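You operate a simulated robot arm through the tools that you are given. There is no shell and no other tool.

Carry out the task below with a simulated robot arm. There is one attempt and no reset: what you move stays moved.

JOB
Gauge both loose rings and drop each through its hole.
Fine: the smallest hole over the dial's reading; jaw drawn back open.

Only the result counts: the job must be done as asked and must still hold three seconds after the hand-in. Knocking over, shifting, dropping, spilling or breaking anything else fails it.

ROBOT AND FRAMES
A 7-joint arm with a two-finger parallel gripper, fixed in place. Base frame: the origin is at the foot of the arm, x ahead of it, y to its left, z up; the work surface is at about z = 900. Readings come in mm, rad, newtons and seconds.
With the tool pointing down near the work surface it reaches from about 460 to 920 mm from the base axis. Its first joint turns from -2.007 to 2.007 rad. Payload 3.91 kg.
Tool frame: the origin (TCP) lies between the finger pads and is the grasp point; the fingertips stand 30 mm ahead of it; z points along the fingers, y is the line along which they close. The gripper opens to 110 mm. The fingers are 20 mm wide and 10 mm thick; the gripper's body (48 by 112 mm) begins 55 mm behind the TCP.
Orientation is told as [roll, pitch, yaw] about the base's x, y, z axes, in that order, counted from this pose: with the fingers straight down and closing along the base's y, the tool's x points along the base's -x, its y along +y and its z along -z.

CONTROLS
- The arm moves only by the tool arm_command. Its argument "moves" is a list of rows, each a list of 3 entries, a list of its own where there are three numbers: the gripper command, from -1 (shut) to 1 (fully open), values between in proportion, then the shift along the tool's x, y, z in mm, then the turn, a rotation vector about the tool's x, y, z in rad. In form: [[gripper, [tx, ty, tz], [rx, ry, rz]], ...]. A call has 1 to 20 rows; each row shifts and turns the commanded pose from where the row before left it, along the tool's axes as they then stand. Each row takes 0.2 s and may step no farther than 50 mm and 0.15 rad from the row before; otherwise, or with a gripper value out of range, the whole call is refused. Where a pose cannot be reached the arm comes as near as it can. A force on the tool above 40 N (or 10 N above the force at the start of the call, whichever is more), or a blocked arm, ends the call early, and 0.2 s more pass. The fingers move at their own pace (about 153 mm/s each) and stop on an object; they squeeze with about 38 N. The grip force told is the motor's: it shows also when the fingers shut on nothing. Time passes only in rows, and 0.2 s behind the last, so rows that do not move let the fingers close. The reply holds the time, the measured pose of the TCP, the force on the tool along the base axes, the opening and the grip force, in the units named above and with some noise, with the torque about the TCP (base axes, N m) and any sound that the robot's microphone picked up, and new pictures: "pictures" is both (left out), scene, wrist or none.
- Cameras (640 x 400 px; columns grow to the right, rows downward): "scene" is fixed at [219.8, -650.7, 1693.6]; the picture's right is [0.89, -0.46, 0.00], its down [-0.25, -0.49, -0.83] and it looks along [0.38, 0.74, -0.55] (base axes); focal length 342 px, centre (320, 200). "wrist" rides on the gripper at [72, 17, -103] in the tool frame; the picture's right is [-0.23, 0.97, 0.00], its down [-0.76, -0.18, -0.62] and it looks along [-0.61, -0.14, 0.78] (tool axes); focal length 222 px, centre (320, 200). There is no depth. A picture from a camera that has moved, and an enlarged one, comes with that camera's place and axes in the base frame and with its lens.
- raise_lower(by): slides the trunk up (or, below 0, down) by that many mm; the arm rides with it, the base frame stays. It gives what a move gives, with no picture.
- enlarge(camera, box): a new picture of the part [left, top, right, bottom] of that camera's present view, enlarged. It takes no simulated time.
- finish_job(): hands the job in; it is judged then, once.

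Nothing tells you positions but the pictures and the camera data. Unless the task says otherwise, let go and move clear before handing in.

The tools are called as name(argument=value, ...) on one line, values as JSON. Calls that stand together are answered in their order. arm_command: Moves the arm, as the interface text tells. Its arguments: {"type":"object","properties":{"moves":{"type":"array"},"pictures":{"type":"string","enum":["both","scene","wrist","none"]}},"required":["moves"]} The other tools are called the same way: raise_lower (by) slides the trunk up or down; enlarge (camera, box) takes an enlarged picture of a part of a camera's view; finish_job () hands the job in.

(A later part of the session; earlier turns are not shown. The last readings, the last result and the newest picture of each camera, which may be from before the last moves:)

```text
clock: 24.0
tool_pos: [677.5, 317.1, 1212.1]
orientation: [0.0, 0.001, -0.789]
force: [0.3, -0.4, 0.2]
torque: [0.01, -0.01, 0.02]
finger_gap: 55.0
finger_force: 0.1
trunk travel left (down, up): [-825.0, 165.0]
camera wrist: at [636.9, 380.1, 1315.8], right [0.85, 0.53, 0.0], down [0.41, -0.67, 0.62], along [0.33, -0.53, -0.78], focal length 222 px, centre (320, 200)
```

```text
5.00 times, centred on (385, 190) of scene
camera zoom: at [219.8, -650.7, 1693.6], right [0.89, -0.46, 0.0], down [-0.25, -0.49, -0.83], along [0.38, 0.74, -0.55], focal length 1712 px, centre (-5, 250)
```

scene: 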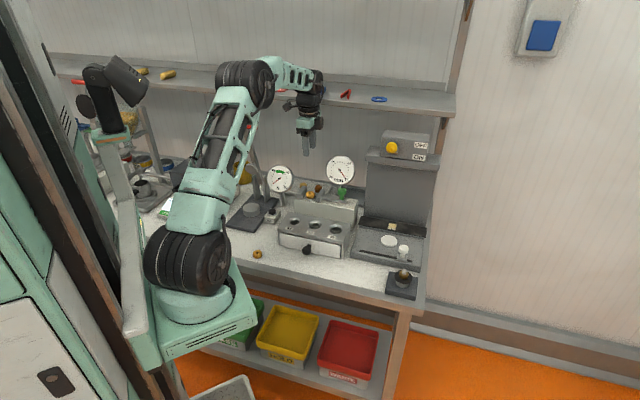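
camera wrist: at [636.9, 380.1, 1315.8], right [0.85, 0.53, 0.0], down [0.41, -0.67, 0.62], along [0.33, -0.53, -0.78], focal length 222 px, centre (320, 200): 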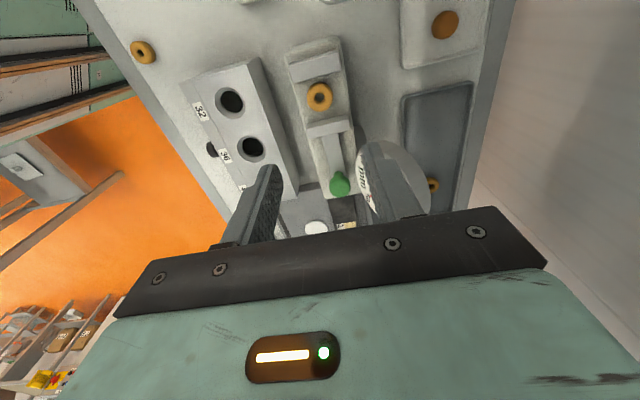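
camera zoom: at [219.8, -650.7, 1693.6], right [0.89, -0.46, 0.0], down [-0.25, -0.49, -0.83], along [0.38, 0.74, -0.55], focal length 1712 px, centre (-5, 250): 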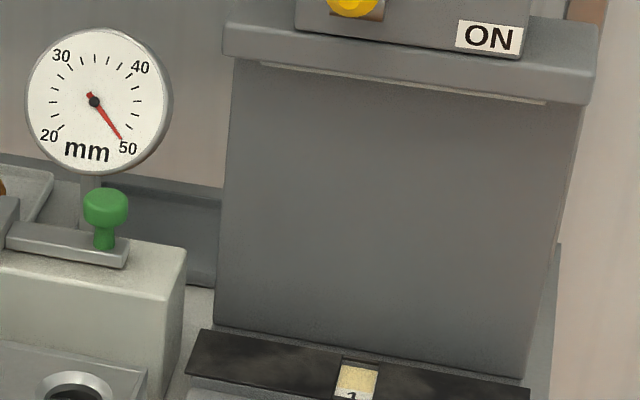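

The ring now stands between the jaws, and I also notice a third ring sitting in a dark tray behind the gauge. I'll rise, turn to yaw +45°, lean the hand away from the dial and move above the green knob (about [761, 234, 1045]).

arm_command(moves=[[0.27, [0, 0, -40], [0, 0, 0]], [0.27, [0, 0, 0], [0, 0, -0.143]], [0.27, [0, 0, 0], [0, 0, -0.143]], [0.27, [0, 0, 0], [0, 0, -0.143]], [0.27, [0, 0, 0], [0, 0, -0.143]], [0.27, [0, 0, 0], [0, 0, -0.143]], [0.27, [0, 0, 0], [0, 0, -0.143]], [0.27, [0, 0, 0], [0, 0, -0.143]], [0.27, [0, 0, 0], [0, 0, -0.143]], [0.27, [0, 0, 0], [0, 0, -0.143]], [0.27, [0, 0, 0], [0, 0, -0.143]], [0.27, [0, 0, 0], [0, 0, -0.143]], [0.27, [0, 0, 0], [0, -0.117, 0]], [0.27, [0, 0, 0], [0, -0.117, 0]], [0.27, [0, 0, 0], [0, -0.116, 0]], [0.27, [4.6, -39.3, 0], [0, 0, 0]], [0.27, [0, -39.3, 0], [0, 0, 0]], [0.27, [0, -39.3, 0], [0, 0, 0]]], pictures="both")

enlarge(camera="wrist", box=[220, 30, 420, 220])

```text
clock: 25.0
tool_pos: [678.0, 310.0, 1253.1]
orientation: [-0.005, -0.003, -0.408]
force: [-13.5, -21.9, 1.9]
torque: [2.3, -1.52, -0.34]
finger_gap: 69.7
finger_force: 0.0
trunk travel left (down, up): [-825.0, 165.0]
stopped in row 4: the force on the tool passed its limit at 41 N (the readings are from after the stop); the commanded pose is now the measured one
camera wrist: at [617.1, 355.0, 1357.6], right [0.6, 0.8, 0.0], down [0.63, -0.46, 0.63], along [0.5, -0.38, -0.78], focal length 222 px, centre (320, 200)
```

scene: 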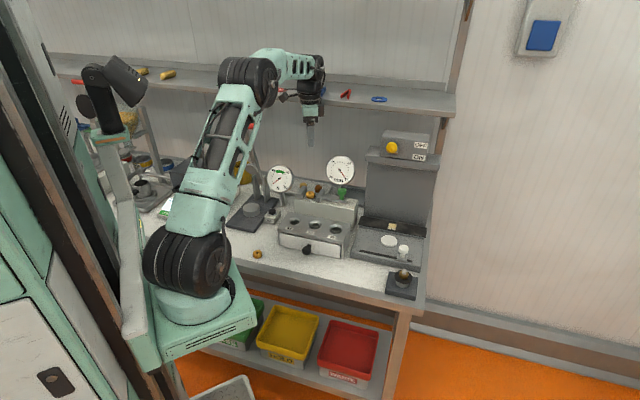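
wrist: 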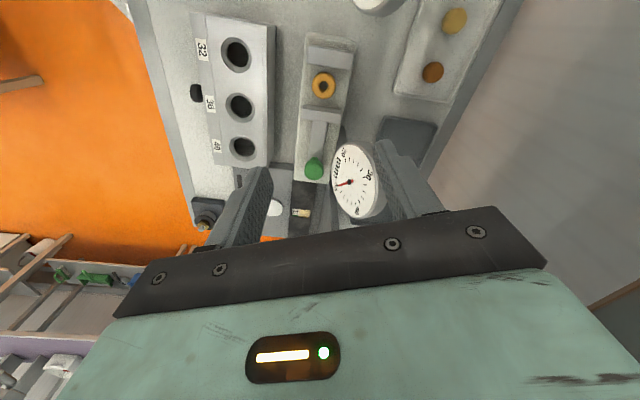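

```text
2.11 times, centred on (320, 125) of wrist
camera zoom: at [617.1, 355.0, 1357.6], right [0.6, 0.8, 0.0], down [0.63, -0.46, 0.63], along [0.5, -0.38, -0.78], focal length 468 px, centre (320, 358)
```

zoom: 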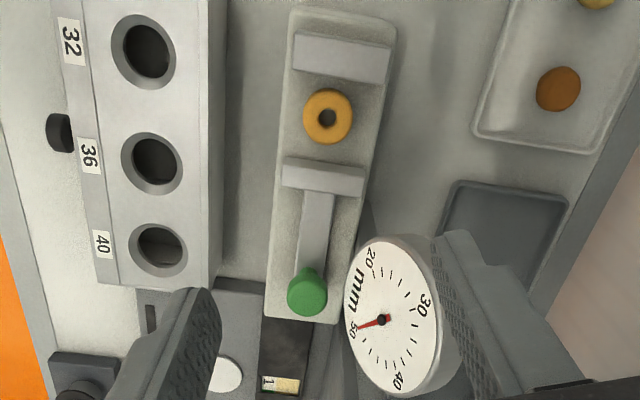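

The hand touched something at about z 1360 on the wall side. It's almost surely the shelf's front edge, since the push is purely horizontal. I'll back off toward the robot before turning.

arm_command(moves=[[0.27, [7, -18, 0], [0, 0, 0]], [0.27, [7, -18, 0], [0, 0, 0]], [0.27, [8, -19, 0], [0, 0, 0]]], pictures="both")

enlarge(camera="scene", box=[200, 50, 460, 220])

```text
clock: 25.8
tool_pos: [636.2, 271.4, 1253.2]
orientation: [-0.004, -0.002, -0.407]
force: [-0.4, -0.3, -0.2]
torque: [-0.01, 0.01, 0.02]
finger_gap: 70.1
finger_force: 0.1
trunk travel left (down, up): [-825.0, 165.0]
camera wrist: at [576.0, 316.4, 1356.8], right [0.59, 0.81, 0.0], down [0.63, -0.46, 0.63], along [0.5, -0.37, -0.78], focal length 222 px, centre (320, 200)
```

scene: 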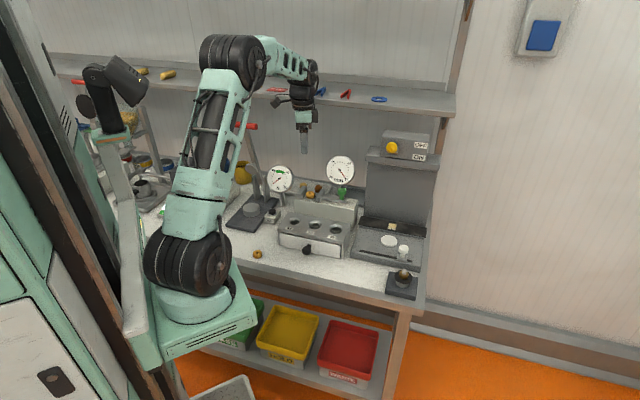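
wrist: 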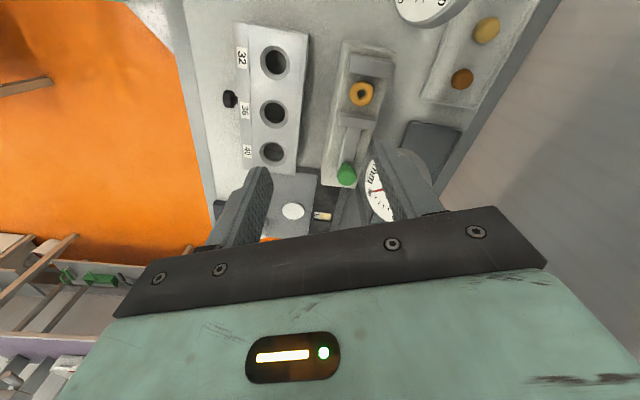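

```text
2.35 times, centred on (330, 135) of scene
camera zoom: at [219.8, -650.7, 1693.6], right [0.89, -0.46, 0.0], down [-0.25, -0.49, -0.83], along [0.38, 0.74, -0.55], focal length 806 px, centre (296, 353)
```

zoom: 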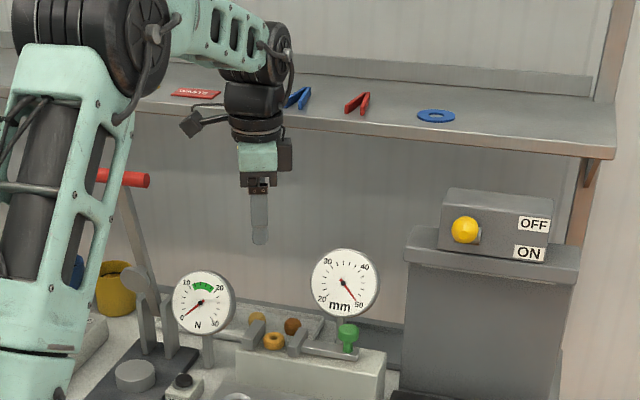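

arm_command(moves=[[0.27, [0, 0, 0], [0, 0, -0.149]], [0.27, [0, 0, 0], [0, 0, -0.149]], [0.27, [0, 0, 0], [0, 0, -0.149]], [0.27, [0, 0, 0], [0, 0, -0.149]], [0.27, [0, 0, 0], [0, 0, -0.149]], [0.27, [0, 0, 0], [0, 0, -0.149]], [0.27, [0, 0, 0], [0, 0, -0.149]], [0.27, [0, 0, 0], [0, 0, -0.149]], [0.27, [0, 0, 0], [0, -0.117, 0]], [0.27, [0, 0, 0], [0, -0.117, 0]], [0.27, [0, 0, 0], [0, -0.116, 0]], [0.27, [0, -38.2, 0], [0, 0, 0]], [0.27, [0, -38.2, 0], [0, 0, 0]], [0.27, [0, -38.2, 0], [0, 0, 0]], [0.27, [0, 0, 0], [0, 0, 0]]], pictures="both")

enlarge(camera="wrist", box=[220, 20, 420, 220])

```text
clock: 29.0
tool_pos: [718.6, 191.3, 1253.0]
orientation: [-0.002, -0.347, 0.786]
force: [0.8, -0.2, -0.1]
torque: [0.0, 0.02, -0.01]
finger_gap: 69.9
finger_force: 0.0
trunk travel left (down, up): [-825.0, 165.0]
camera wrist: at [632.4, 130.1, 1325.5], right [-0.54, 0.84, 0.07], down [0.48, 0.23, 0.85], along [0.69, 0.49, -0.53], focal length 222 px, centre (320, 200)
```

scene: 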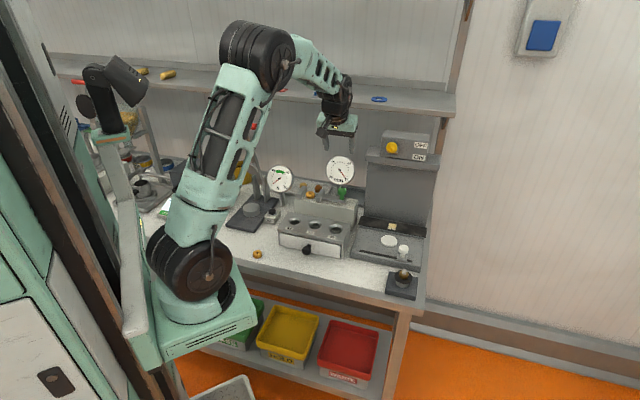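
wrist: 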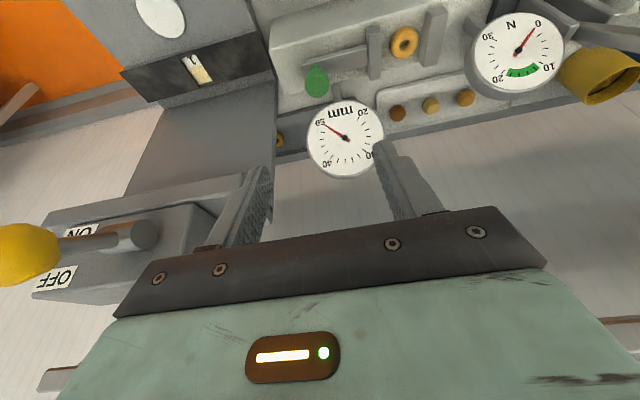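

```text
2.00 times, centred on (320, 120) of wrist
camera zoom: at [632.4, 130.1, 1325.5], right [-0.54, 0.84, 0.07], down [0.48, 0.23, 0.85], along [0.69, 0.49, -0.53], focal length 444 px, centre (320, 360)
```

zoom: 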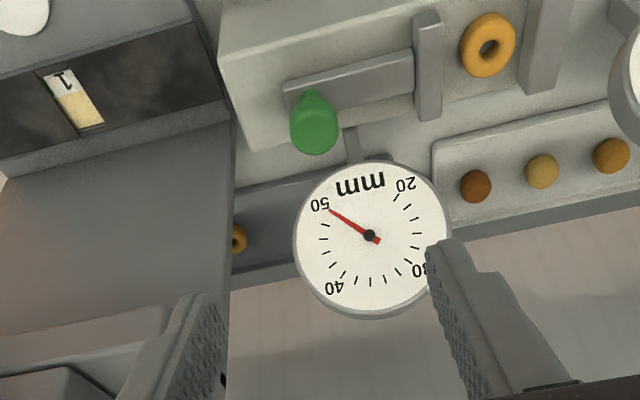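

The knob checks out at [762, 234, ~1050]. I'll approach along the tool axis, with the fingers straddling the knob line.

arm_command(moves=[[0.27, [-1, 0, 38], [0, 0, 0]], [0.27, [-1, 0, 38], [0, 0, 0]], [0.27, [-1, 0, 38], [0, 0, 0]], [0.27, [0, 0, 30], [0, 0, 0]], [0.27, [0, 0, 0], [0, 0, 0]]], pictures="both")

enlarge(camera="wrist", box=[220, 80, 420, 240])

enlarge(camera="scene", box=[300, 120, 400, 220])

```text
clock: 30.2
tool_pos: [755.0, 227.1, 1118.0]
orientation: [-0.003, -0.347, 0.787]
force: [0.0, -0.6, 0.5]
torque: [0.01, -0.01, 0.01]
finger_gap: 70.0
finger_force: 0.0
trunk travel left (down, up): [-825.0, 165.0]
camera wrist: at [668.4, 166.5, 1191.0], right [-0.54, 0.84, 0.07], down [0.48, 0.23, 0.85], along [0.69, 0.49, -0.53], focal length 222 px, centre (320, 200)
```

scene: 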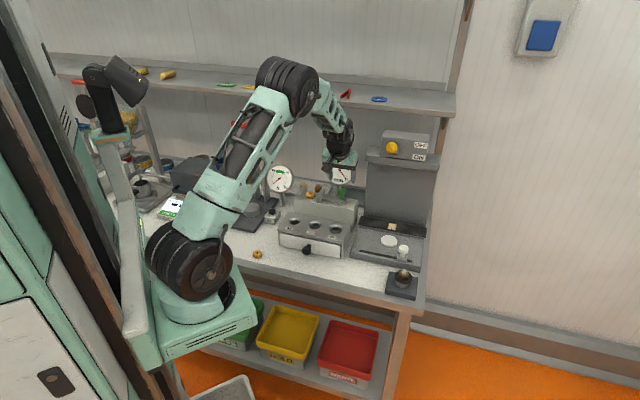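
wrist: 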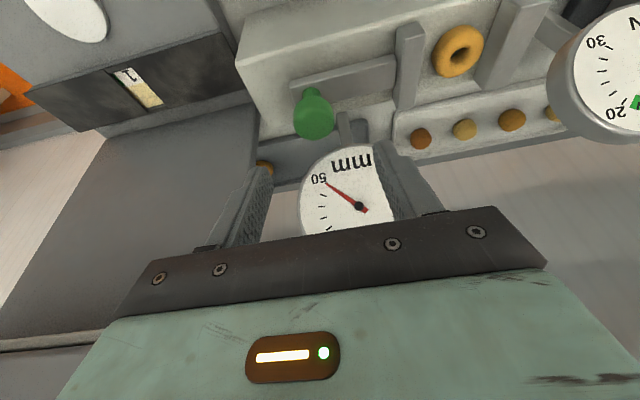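

```text
2.50 times, centred on (320, 160) of wrist
camera zoom: at [668.4, 166.5, 1191.0], right [-0.54, 0.84, 0.07], down [0.48, 0.23, 0.85], along [0.69, 0.49, -0.53], focal length 555 px, centre (320, 300)
```

zoom: 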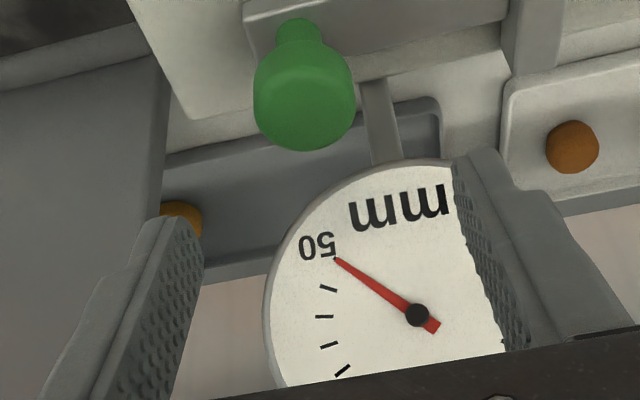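

```text
4.00 times, centred on (350, 170) of scene
camera zoom: at [219.8, -650.7, 1693.6], right [0.89, -0.46, 0.0], down [-0.25, -0.49, -0.83], along [0.38, 0.74, -0.55], focal length 1370 px, centre (200, 320)
```

zoom: 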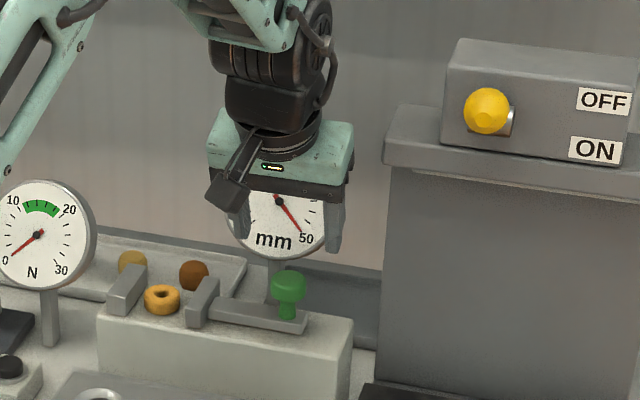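

arm_command(moves=[[0.27, [5.4, 0, 18], [0, 0, 0]], [0.27, [5.4, 0, 18], [0, 0, 0]], [0.27, [5.4, 0, 18], [0, 0, 0]], [0.27, [0, 0, 0], [0, 0, 0]]], pictures="both")

enlarge(camera="wrist", box=[220, 80, 420, 240])

enlarge(camera="scene", box=[300, 120, 400, 220])

```text
clock: 31.2
tool_pos: [756.4, 229.8, 1061.9]
orientation: [-0.004, -0.346, 0.788]
force: [0.1, 0.3, -0.6]
torque: [0.02, 0.0, 0.01]
finger_gap: 69.9
finger_force: 0.0
trunk travel left (down, up): [-825.0, 165.0]
camera wrist: at [671.0, 168.0, 1134.7], right [-0.54, 0.84, 0.07], down [0.48, 0.23, 0.85], along [0.69, 0.49, -0.53], focal length 222 px, centre (320, 200)
```

scene: 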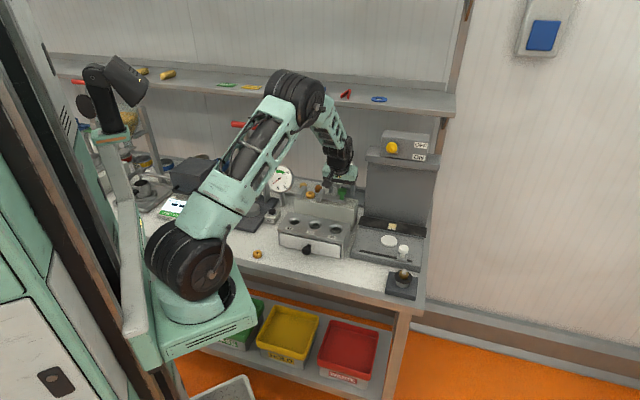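
wrist: 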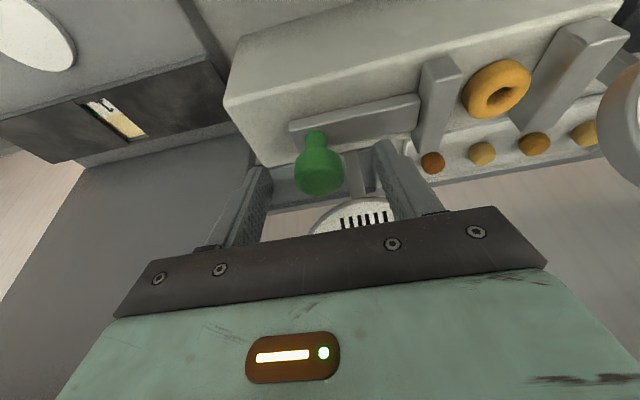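

```text
2.50 times, centred on (320, 160) of wrist
camera zoom: at [671.0, 168.0, 1134.7], right [-0.54, 0.84, 0.07], down [0.48, 0.23, 0.85], along [0.69, 0.49, -0.53], focal length 555 px, centre (320, 300)
```

zoom: 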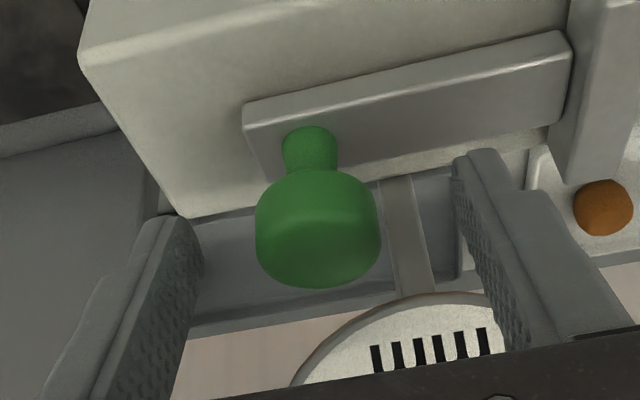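

```text
4.00 times, centred on (350, 170) of scene
camera zoom: at [219.8, -650.7, 1693.6], right [0.89, -0.46, 0.0], down [-0.25, -0.49, -0.83], along [0.38, 0.74, -0.55], focal length 1370 px, centre (200, 320)
```

zoom: 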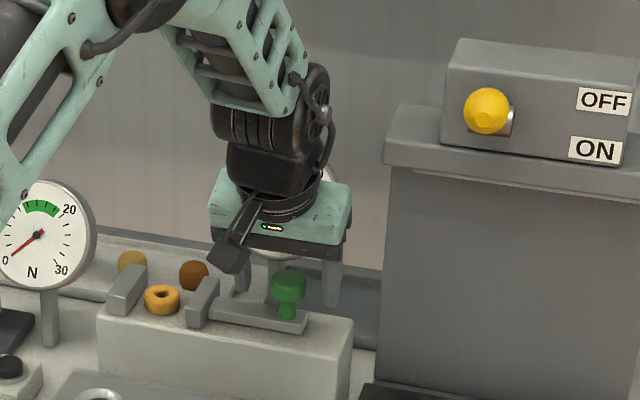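

The knob is centred between the fingers. I'll close on it.

arm_command(moves=[[-1, [0, 0, 0], [0, 0, 0]], [-1, [0, 0, 0], [0, 0, 0]], [-1, [0, 0, 0], [0, 0, 0]]], pictures="wrist")

enlarge(camera="wrist", box=[220, 80, 420, 240])

```text
clock: 32.0
tool_pos: [757.3, 229.9, 1061.9]
orientation: [-0.004, -0.347, 0.788]
force: [0.1, 0.8, -1.4]
torque: [0.03, -0.03, 0.03]
finger_gap: 30.8
finger_force: 44.6
trunk travel left (down, up): [-825.0, 165.0]
camera wrist: at [671.0, 168.1, 1134.8], right [-0.54, 0.84, 0.07], down [0.48, 0.23, 0.85], along [0.69, 0.49, -0.53], focal length 222 px, centre (320, 200)
```

wrist: 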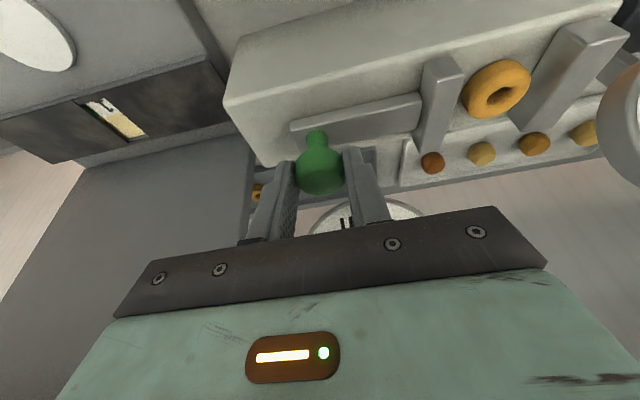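

```text
2.50 times, centred on (320, 160) of wrist
camera zoom: at [671.0, 168.1, 1134.8], right [-0.54, 0.84, 0.07], down [0.48, 0.23, 0.85], along [0.69, 0.49, -0.53], focal length 555 px, centre (320, 300)
```

zoom: 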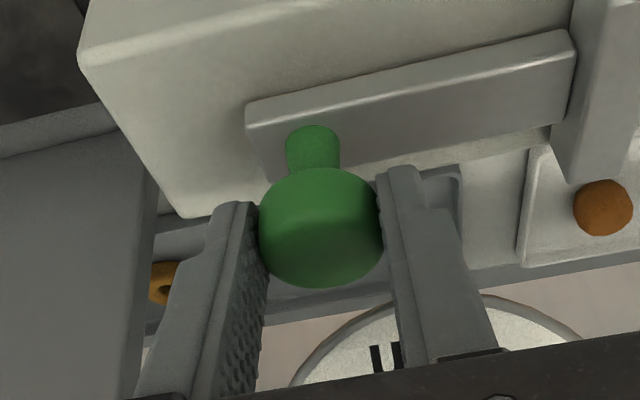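

arm_command(moves=[[-1, [0, 4, 0], [0, 0, 0]], [-1, [0, 4, 0], [0, 0, 0]], [-1, [0, 0, 0], [0, 0, 0]]], pictures="both")

enlarge(camera="scene", box=[300, 150, 370, 220])

enlarge(camera="wrist", box=[240, 30, 560, 240])

```text
clock: 32.8
tool_pos: [751.2, 236.3, 1061.9]
orientation: [-0.001, -0.348, 0.788]
force: [-0.1, 0.2, -3.4]
torque: [0.03, 0.03, -0.06]
finger_gap: 31.0
finger_force: 45.1
trunk travel left (down, up): [-825.0, 165.0]
camera wrist: at [665.3, 173.8, 1134.9], right [-0.54, 0.84, 0.08], down [0.48, 0.23, 0.85], along [0.69, 0.49, -0.53], focal length 222 px, centre (320, 200)
```

scene: 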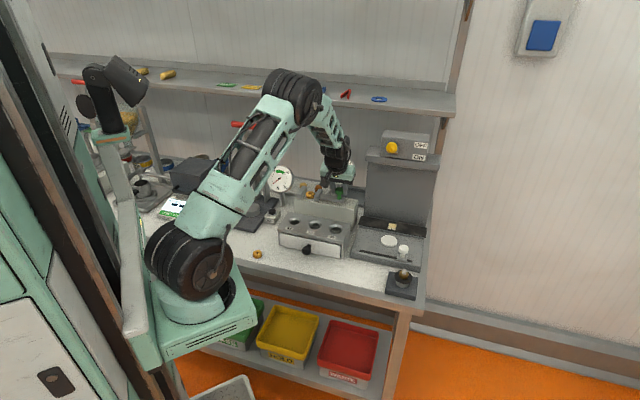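
wrist: 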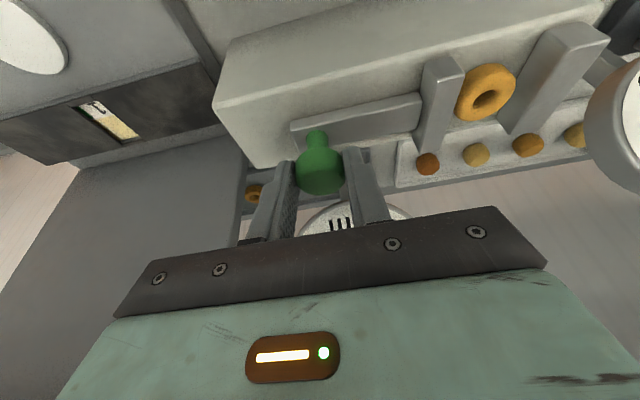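

```text
5.71 times, centred on (335, 185) of scene
camera zoom: at [219.8, -650.7, 1693.6], right [0.89, -0.46, 0.0], down [-0.25, -0.49, -0.83], along [0.38, 0.74, -0.55], focal length 1957 px, centre (234, 286)
```

zoom: 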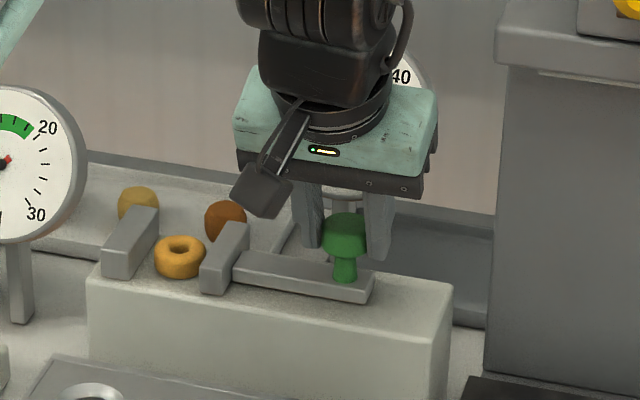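

```text
1.90 times, centred on (400, 135) of wrist
camera zoom: at [665.3, 173.8, 1134.9], right [-0.54, 0.84, 0.08], down [0.48, 0.23, 0.85], along [0.69, 0.49, -0.53], focal length 423 px, centre (168, 324)
```

zoom: 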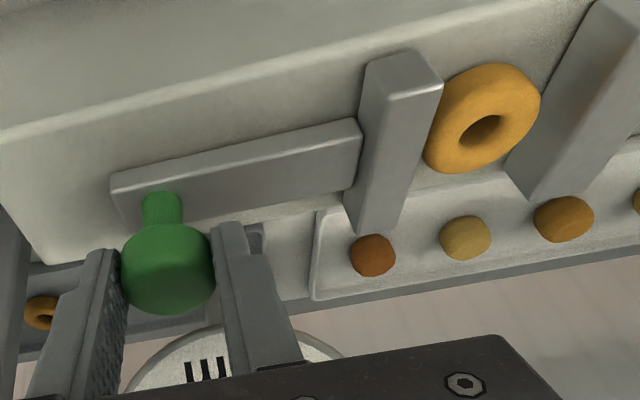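

The jaw slides freely. I'll continue in shrinking steps and watch the force.

arm_command(moves=[[-1, [0, 3, 0], [0, 0, 0]], [-1, [0, 3, 0], [0, 0, 0]], [-1, [0, 0, 0], [0, 0, 0]]], pictures="none")

enlarge(camera="wrist", box=[240, 30, 560, 240])

```text
clock: 33.6
tool_pos: [746.6, 238.7, 1061.8]
orientation: [-0.002, -0.346, 0.787]
force: [-0.8, 0.4, -7.1]
torque: [0.05, -0.08, 0.03]
finger_gap: 30.9
finger_force: 45.4
trunk travel left (down, up): [-825.0, 165.0]
```

```text
1.90 times, centred on (400, 135) of wrist
camera zoom: at [661.1, 178.1, 1134.9], right [-0.54, 0.84, 0.07], down [0.48, 0.23, 0.85], along [0.69, 0.49, -0.53], focal length 423 px, centre (168, 324)
```

zoom: 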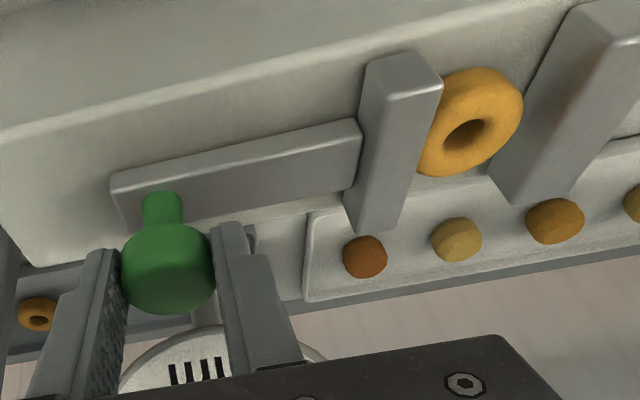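

arm_command(moves=[[-1, [0, 1.5, 0], [0, 0, 0]], [-1, [0, 0, 0], [0, 0, 0]]], pictures="none")

enlarge(camera="wrist", box=[380, 30, 560, 150])

```text
clock: 34.2
tool_pos: [745.9, 241.3, 1062.3]
orientation: [-0.002, -0.345, 0.788]
force: [1.0, 0.4, -11.0]
torque: [-0.01, -0.04, 0.03]
finger_gap: 31.2
finger_force: 45.0
trunk travel left (down, up): [-825.0, 165.0]
```

```text
3.33 times, centred on (470, 90) of wrist
camera zoom: at [660.2, 179.0, 1135.0], right [-0.54, 0.84, 0.07], down [0.48, 0.23, 0.85], along [0.69, 0.49, -0.53], focal length 740 px, centre (-180, 567)
```

zoom: 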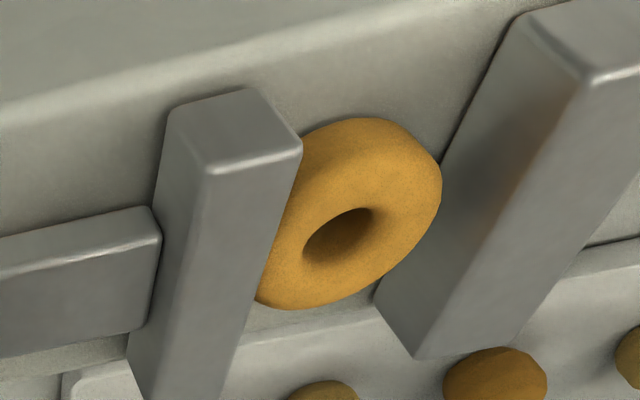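

arm_command(moves=[[-1, [0.3, 1, 0.7], [0, 0, 0]], [-1, [0, 0, 0], [0, 0, 0]]], pictures="none")

enlarge(camera="wrist", box=[380, 30, 560, 150])

```text
clock: 34.8
tool_pos: [746.2, 241.1, 1061.5]
orientation: [-0.003, -0.348, 0.788]
force: [-2.3, -1.7, -2.8]
torque: [-0.49, 0.49, -0.06]
finger_gap: 31.1
finger_force: 44.6
trunk travel left (down, up): [-825.0, 165.0]
```

```text
3.33 times, centred on (470, 90) of wrist
camera zoom: at [659.5, 179.5, 1134.8], right [-0.54, 0.84, 0.07], down [0.48, 0.23, 0.85], along [0.69, 0.49, -0.53], focal length 740 px, centre (-180, 567)
```

zoom: 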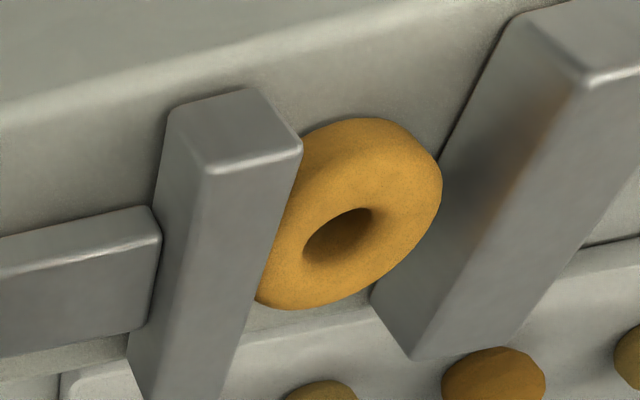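

arm_command(moves=[[-1, [0, 0.8, 0], [0, 0, 0]], [-1, [0, 0, 0], [0, 0, 0]]], pictures="none")

enlarge(camera="wrist", box=[380, 30, 560, 150])

```text
clock: 35.4
tool_pos: [744.0, 240.8, 1062.6]
orientation: [-0.002, -0.349, 0.786]
force: [-3.7, -3.4, -1.6]
torque: [-0.13, 0.07, -0.04]
finger_gap: 31.0
finger_force: 44.7
trunk travel left (down, up): [-825.0, 165.0]
```

```text
3.33 times, centred on (470, 90) of wrist
camera zoom: at [658.8, 180.3, 1134.8], right [-0.54, 0.84, 0.07], down [0.48, 0.23, 0.85], along [0.69, 0.49, -0.53], focal length 740 px, centre (-180, 567)
```

zoom: 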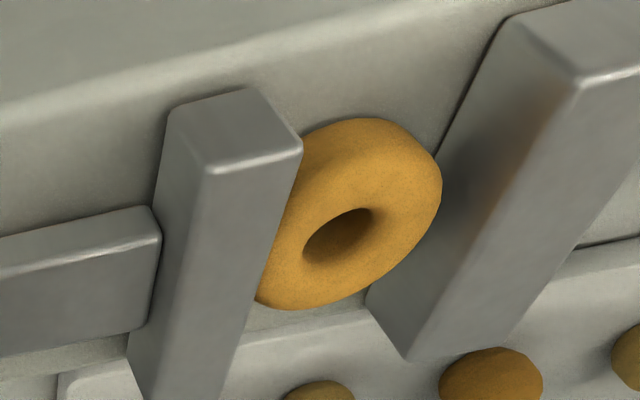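

arm_command(moves=[[-1, [0, 0.8, 0], [0, 0, 0]], [-1, [0, 0, 0], [0, 0, 0]]], pictures="none")

enlarge(camera="wrist", box=[380, 30, 560, 150])

```text
clock: 36.0
tool_pos: [743.7, 242.3, 1061.9]
orientation: [-0.003, -0.346, 0.786]
force: [-4.5, -5.0, -0.4]
torque: [-0.15, 0.06, -0.01]
finger_gap: 30.7
finger_force: 44.7
trunk travel left (down, up): [-825.0, 165.0]
```

```text
3.33 times, centred on (470, 90) of wrist
camera zoom: at [658.0, 181.1, 1134.8], right [-0.54, 0.84, 0.07], down [0.48, 0.23, 0.85], along [0.69, 0.49, -0.53], focal length 740 px, centre (-180, 567)
```

zoom: 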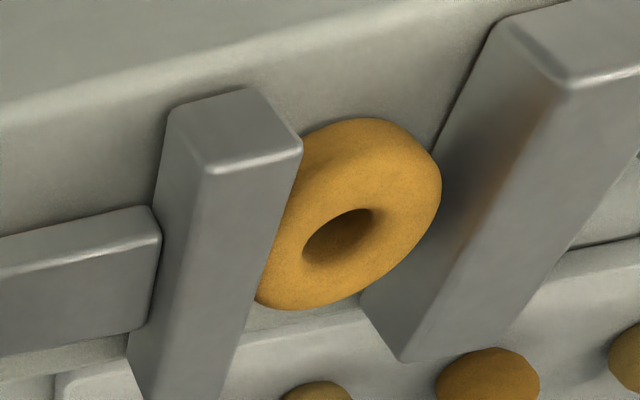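

arm_command(moves=[[-1, [0.5, 0.8, 0], [0, 0, 0]], [-1, [0, 0, 0], [0, 0, 0]]], pictures="none")

enlarge(camera="wrist", box=[380, 30, 560, 150])

```text
clock: 36.6
tool_pos: [743.5, 243.8, 1062.1]
orientation: [-0.003, -0.349, 0.787]
force: [-0.8, -0.8, -0.6]
torque: [-0.08, 0.08, -0.01]
finger_gap: 30.9
finger_force: 44.8
trunk travel left (down, up): [-825.0, 165.0]
```

```text
3.33 times, centred on (470, 90) of wrist
camera zoom: at [657.2, 181.7, 1134.7], right [-0.54, 0.84, 0.08], down [0.48, 0.23, 0.85], along [0.69, 0.49, -0.53], focal length 740 px, centre (-180, 567)
```

zoom: 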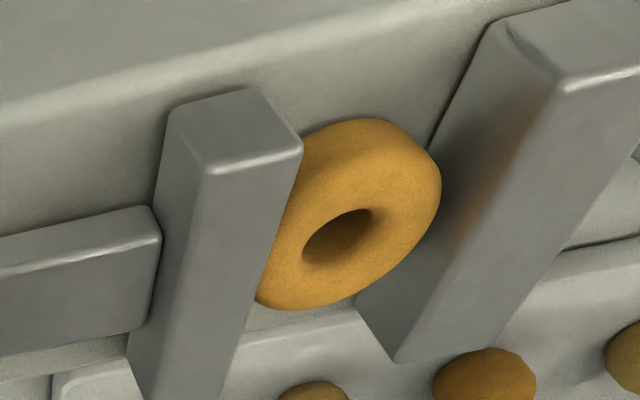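

arm_command(moves=[[-1, [0, 0.8, 0], [0, 0, 0]], [-1, [0, 0, 0], [0, 0, 0]]], pictures="none")

enlarge(camera="wrist", box=[380, 30, 560, 150])

```text
clock: 37.2
tool_pos: [742.3, 243.1, 1062.3]
orientation: [-0.003, -0.349, 0.787]
force: [1.8, 0.8, -0.5]
torque: [0.19, -0.25, -0.02]
finger_gap: 30.8
finger_force: 45.3
trunk travel left (down, up): [-825.0, 165.0]
```

```text
3.33 times, centred on (470, 90) of wrist
camera zoom: at [656.8, 182.1, 1134.7], right [-0.54, 0.84, 0.07], down [0.48, 0.23, 0.85], along [0.69, 0.49, -0.53], focal length 740 px, centre (-180, 567)
```

zoom: 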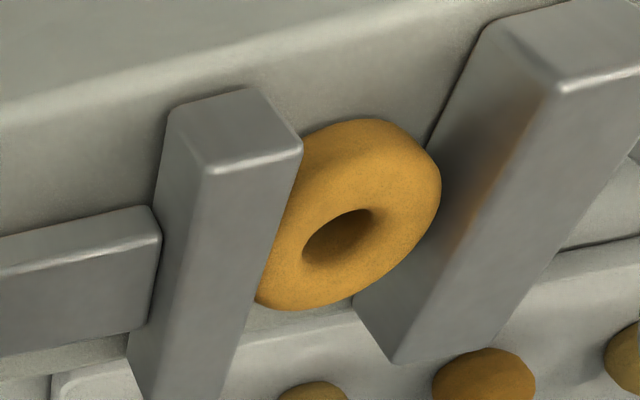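

arm_command(moves=[[-1, [0, 0.8, 0], [0, 0, 0]], [-1, [0, 0, 0], [0, 0, 0]]], pictures="none")

enlarge(camera="wrist", box=[380, 30, 560, 150])

```text
clock: 37.8
tool_pos: [741.9, 244.2, 1062.7]
orientation: [-0.004, -0.347, 0.789]
force: [3.1, 2.6, 0.5]
torque: [0.1, -0.16, -0.03]
finger_gap: 30.8
finger_force: 44.9
trunk travel left (down, up): [-825.0, 165.0]
```

```text
3.33 times, centred on (470, 90) of wrist
camera zoom: at [656.2, 182.7, 1134.8], right [-0.54, 0.84, 0.07], down [0.48, 0.23, 0.85], along [0.69, 0.49, -0.53], focal length 740 px, centre (-180, 567)
```

zoom: 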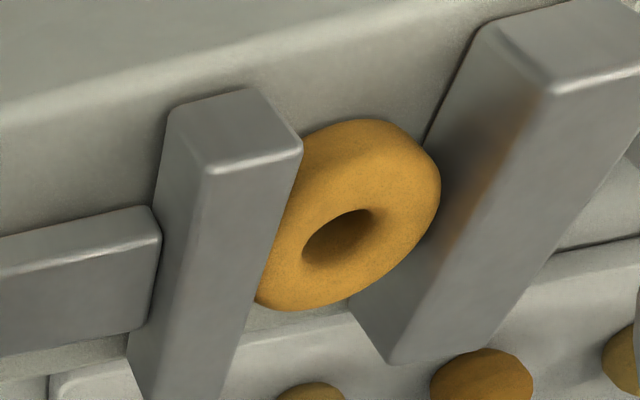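

arm_command(moves=[[-1, [-0.3, 0.8, 0], [0, 0, 0]], [-1, [0, 0, 0], [0, 0, 0]]], pictures="none")

enlarge(camera="wrist", box=[380, 30, 560, 150])

```text
clock: 38.4
tool_pos: [741.4, 244.4, 1061.8]
orientation: [-0.004, -0.349, 0.787]
force: [2.7, 2.2, 1.7]
torque: [0.09, -0.08, -0.02]
finger_gap: 30.7
finger_force: 45.4
trunk travel left (down, up): [-825.0, 165.0]
```

```text
3.33 times, centred on (470, 90) of wrist
camera zoom: at [655.7, 183.3, 1134.8], right [-0.54, 0.84, 0.07], down [0.48, 0.23, 0.85], along [0.69, 0.49, -0.53], focal length 740 px, centre (-180, 567)
```

zoom: 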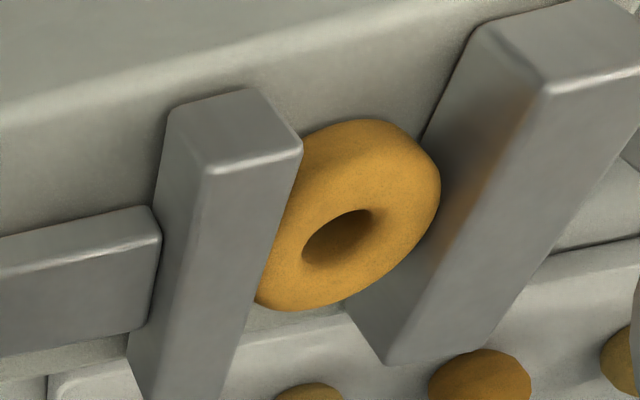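

arm_command(moves=[[-1, [-0.2, 0.8, 0], [0, 0, 0]], [-1, [0, 0, 0], [0, 0, 0]]], pictures="none")

enlarge(camera="wrist", box=[380, 30, 560, 150])

```text
clock: 39.0
tool_pos: [741.7, 244.7, 1060.9]
orientation: [-0.003, -0.348, 0.787]
force: [3.8, -0.2, 2.2]
torque: [-0.03, -0.1, -0.05]
finger_gap: 30.8
finger_force: 45.0
trunk travel left (down, up): [-825.0, 165.0]
```

```text
3.33 times, centred on (470, 90) of wrist
camera zoom: at [655.5, 183.5, 1134.8], right [-0.54, 0.84, 0.07], down [0.48, 0.23, 0.85], along [0.69, 0.49, -0.53], focal length 740 px, centre (-180, 567)
```

zoom: 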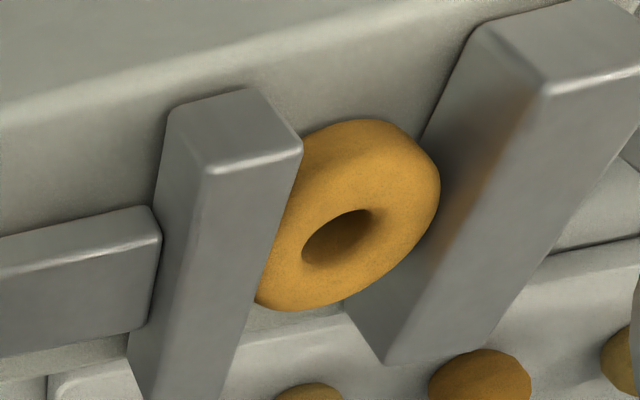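

arm_command(moves=[[-1, [0, 0.8, 0], [0, 0, 0]], [-1, [0, 0, 0], [0, 0, 0]]], pictures="none")

enlarge(camera="wrist", box=[380, 30, 560, 150])

```text
clock: 39.6
tool_pos: [741.6, 245.2, 1062.1]
orientation: [-0.004, -0.348, 0.786]
force: [5.8, -3.7, 3.9]
torque: [-0.2, -0.14, -0.05]
finger_gap: 31.0
finger_force: 44.9
trunk travel left (down, up): [-825.0, 165.0]
```

```text
3.33 times, centred on (470, 90) of wrist
camera zoom: at [655.3, 183.7, 1134.8], right [-0.54, 0.84, 0.07], down [0.48, 0.23, 0.85], along [0.69, 0.49, -0.53], focal length 740 px, centre (-180, 567)
```

zoom: 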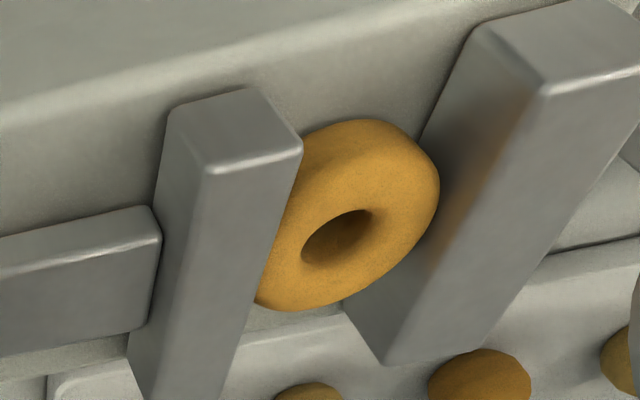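

The jaw is now pressed on the ring at about 7 N. I'll open the fingers, back out along the tool axis and read the dial.

arm_command(moves=[[0.27, [0, 0, 0], [0, 0, 0]], [0.27, [0, 0, 0], [0, 0, 0]], [0.27, [-5.4, 0, -18], [0, 0, 0]], [0.27, [-5.4, 0, -18], [0, 0, 0]], [0.27, [-5.4, 0, -18], [0, 0, 0]], [0.27, [0, 0, -38], [0, 0, 0]], [0.27, [0, 0, -38], [0, 0, 0]]], pictures="both")

enlarge(camera="wrist", box=[240, 80, 400, 220])

enlarge(camera="scene", box=[290, 140, 380, 220])

```text
clock: 41.2
tool_pos: [721.2, 227.2, 1189.7]
orientation: [-0.003, -0.347, 0.785]
force: [0.5, -0.2, -0.9]
torque: [-0.01, 0.02, -0.01]
finger_gap: 70.4
finger_force: 0.1
trunk travel left (down, up): [-825.0, 165.0]
camera wrist: at [635.3, 164.6, 1262.4], right [-0.54, 0.84, 0.08], down [0.48, 0.23, 0.85], along [0.69, 0.49, -0.53], focal length 222 px, centre (320, 200)
```

scene: 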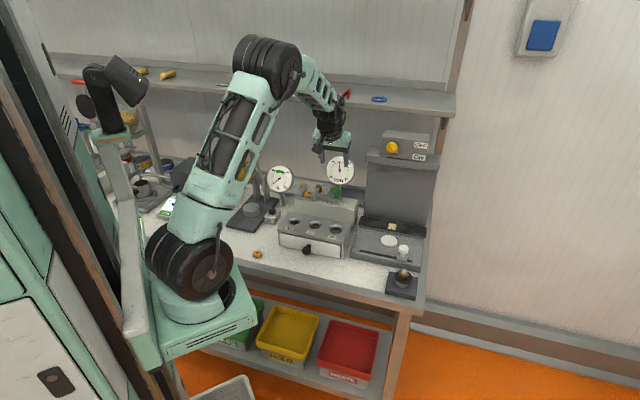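
wrist: 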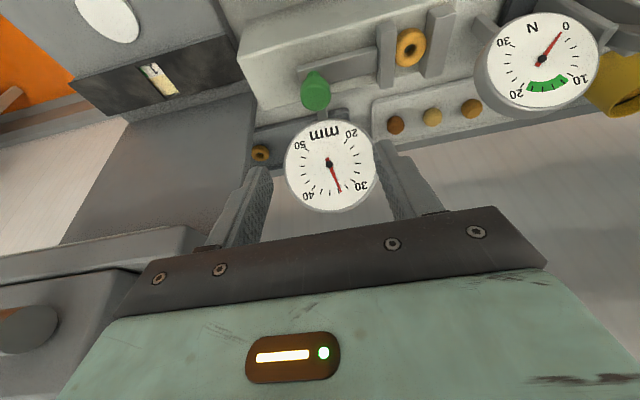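

```text
2.86 times, centred on (320, 150) of wrist
camera zoom: at [635.3, 164.6, 1262.4], right [-0.54, 0.84, 0.08], down [0.48, 0.23, 0.85], along [0.69, 0.49, -0.53], focal length 635 px, centre (320, 343)
```

zoom: 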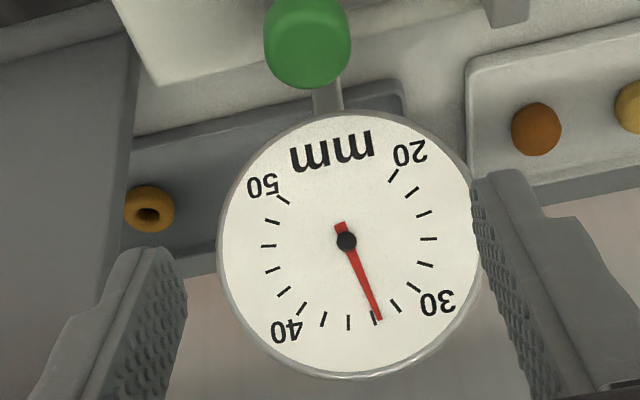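

```text
5.00 times, centred on (335, 180) of scene
camera zoom: at [219.8, -650.7, 1693.6], right [0.89, -0.46, 0.0], down [-0.25, -0.49, -0.83], along [0.38, 0.74, -0.55], focal length 1712 px, centre (245, 300)
```

zoom: 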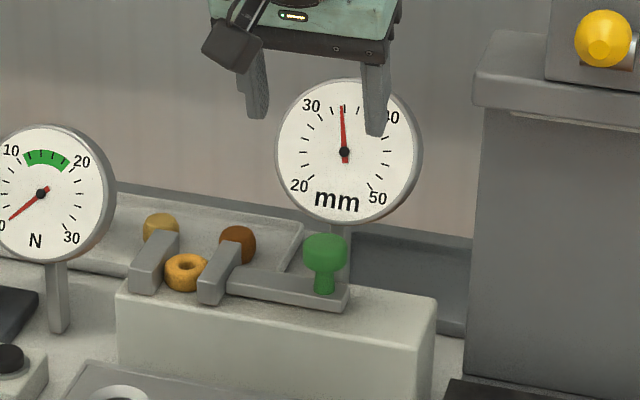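

The dial shows about 33.8 mm (just under the 34 tick), so this ring goes through the 36 hole. Next I'll go back to the knob and draw the jaw open.

arm_command(moves=[[0.27, [0, 0, 38], [0, 0, 0]], [0.27, [0, 0, 38], [0, 0, 0]], [0.27, [5.4, 0, 18], [0, 0, 0]], [0.27, [5.4, 0, 18], [0, 0, 0]], [0.27, [5.4, 0, 18], [0, 0, 0]], [0.27, [0, 0, 0], [0, 0, 0]], [-1, [0, 0, 0], [0, 0, 0]], [-1, [0, 0, 0], [0, 0, 0]], [-1, [0, 0, 0], [0, 0, 0]]], pictures="wrist")

```text
clock: 43.2
tool_pos: [741.3, 244.3, 1060.7]
orientation: [-0.004, -0.348, 0.788]
force: [3.1, 0.4, -4.1]
torque: [0.15, -0.25, -0.01]
finger_gap: 31.0
finger_force: 45.3
trunk travel left (down, up): [-825.0, 165.0]
camera wrist: at [655.4, 183.2, 1134.2], right [-0.54, 0.84, 0.07], down [0.48, 0.23, 0.85], along [0.69, 0.49, -0.53], focal length 222 px, centre (320, 200)
```

wrist: 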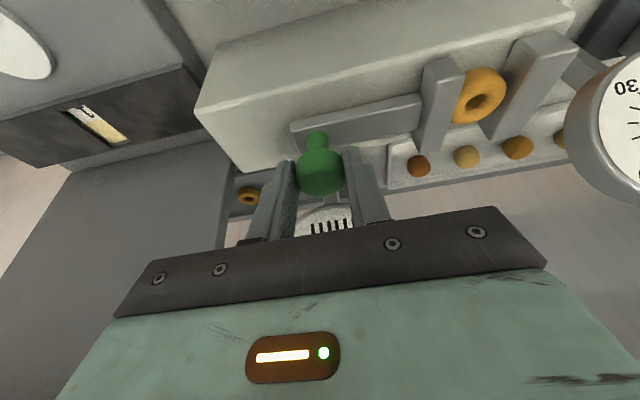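

arm_command(moves=[[-1, [0, -3, 0], [0, 0, 0]], [-1, [0, -4, 0], [0, 0, 0]], [-1, [0, -4, 0], [0, 0, 0]], [-1, [0, -4, 0], [0, 0, 0]], [-1, [0, 0, 0], [0, 0, 0]]], pictures="wrist")

```text
clock: 44.4
tool_pos: [751.6, 234.3, 1061.0]
orientation: [-0.002, -0.346, 0.787]
force: [-2.7, -2.2, -3.2]
torque: [-0.25, 0.21, 0.07]
finger_gap: 31.1
finger_force: 44.5
trunk travel left (down, up): [-825.0, 165.0]
camera wrist: at [665.3, 173.4, 1134.3], right [-0.54, 0.84, 0.07], down [0.48, 0.23, 0.84], along [0.69, 0.49, -0.53], focal length 222 px, centre (320, 200)
```

wrist: 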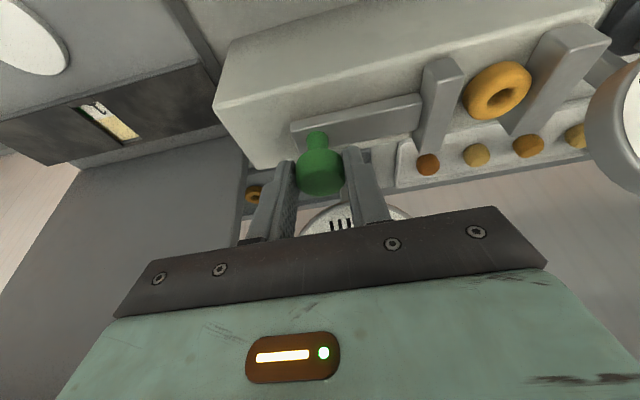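

arm_command(moves=[[-1, [0, -3, 0], [0, 0, 0]], [-1, [0, -2, 0], [0, 0, 0]], [-1, [0, -1.5, 0], [0, 0, 0]], [-1, [0, 0, 0], [0, 0, 0]]], pictures="wrist")

```text
clock: 45.4
tool_pos: [755.8, 230.8, 1061.7]
orientation: [0.0, -0.346, 0.786]
force: [-3.9, -4.2, -7.3]
torque: [-0.07, 0.07, -0.04]
finger_gap: 30.9
finger_force: 45.1
trunk travel left (down, up): [-825.0, 165.0]
camera wrist: at [669.8, 168.9, 1134.4], right [-0.54, 0.84, 0.07], down [0.48, 0.23, 0.84], along [0.69, 0.49, -0.53], focal length 222 px, centre (320, 200)
```

wrist: 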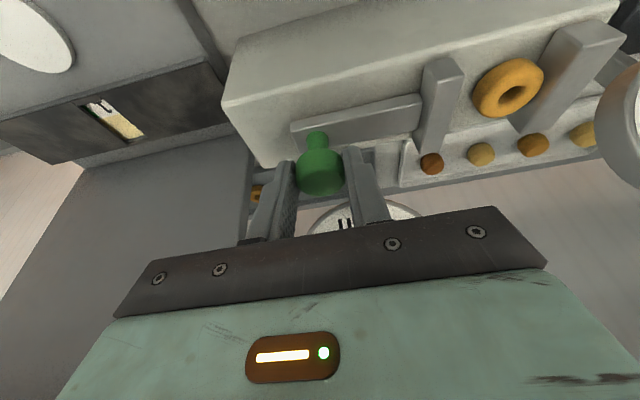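

arm_command(moves=[[-1, [0, -1.5, 0], [0, 0, 0]], [-1, [0, 0, 0], [0, 0, 0]]], pictures="none")

```text
clock: 46.0
tool_pos: [756.5, 229.5, 1061.2]
orientation: [-0.003, -0.349, 0.787]
force: [-5.3, -4.3, -8.0]
torque: [-0.31, 0.31, 0.05]
finger_gap: 30.9
finger_force: 44.7
trunk travel left (down, up): [-825.0, 165.0]
```

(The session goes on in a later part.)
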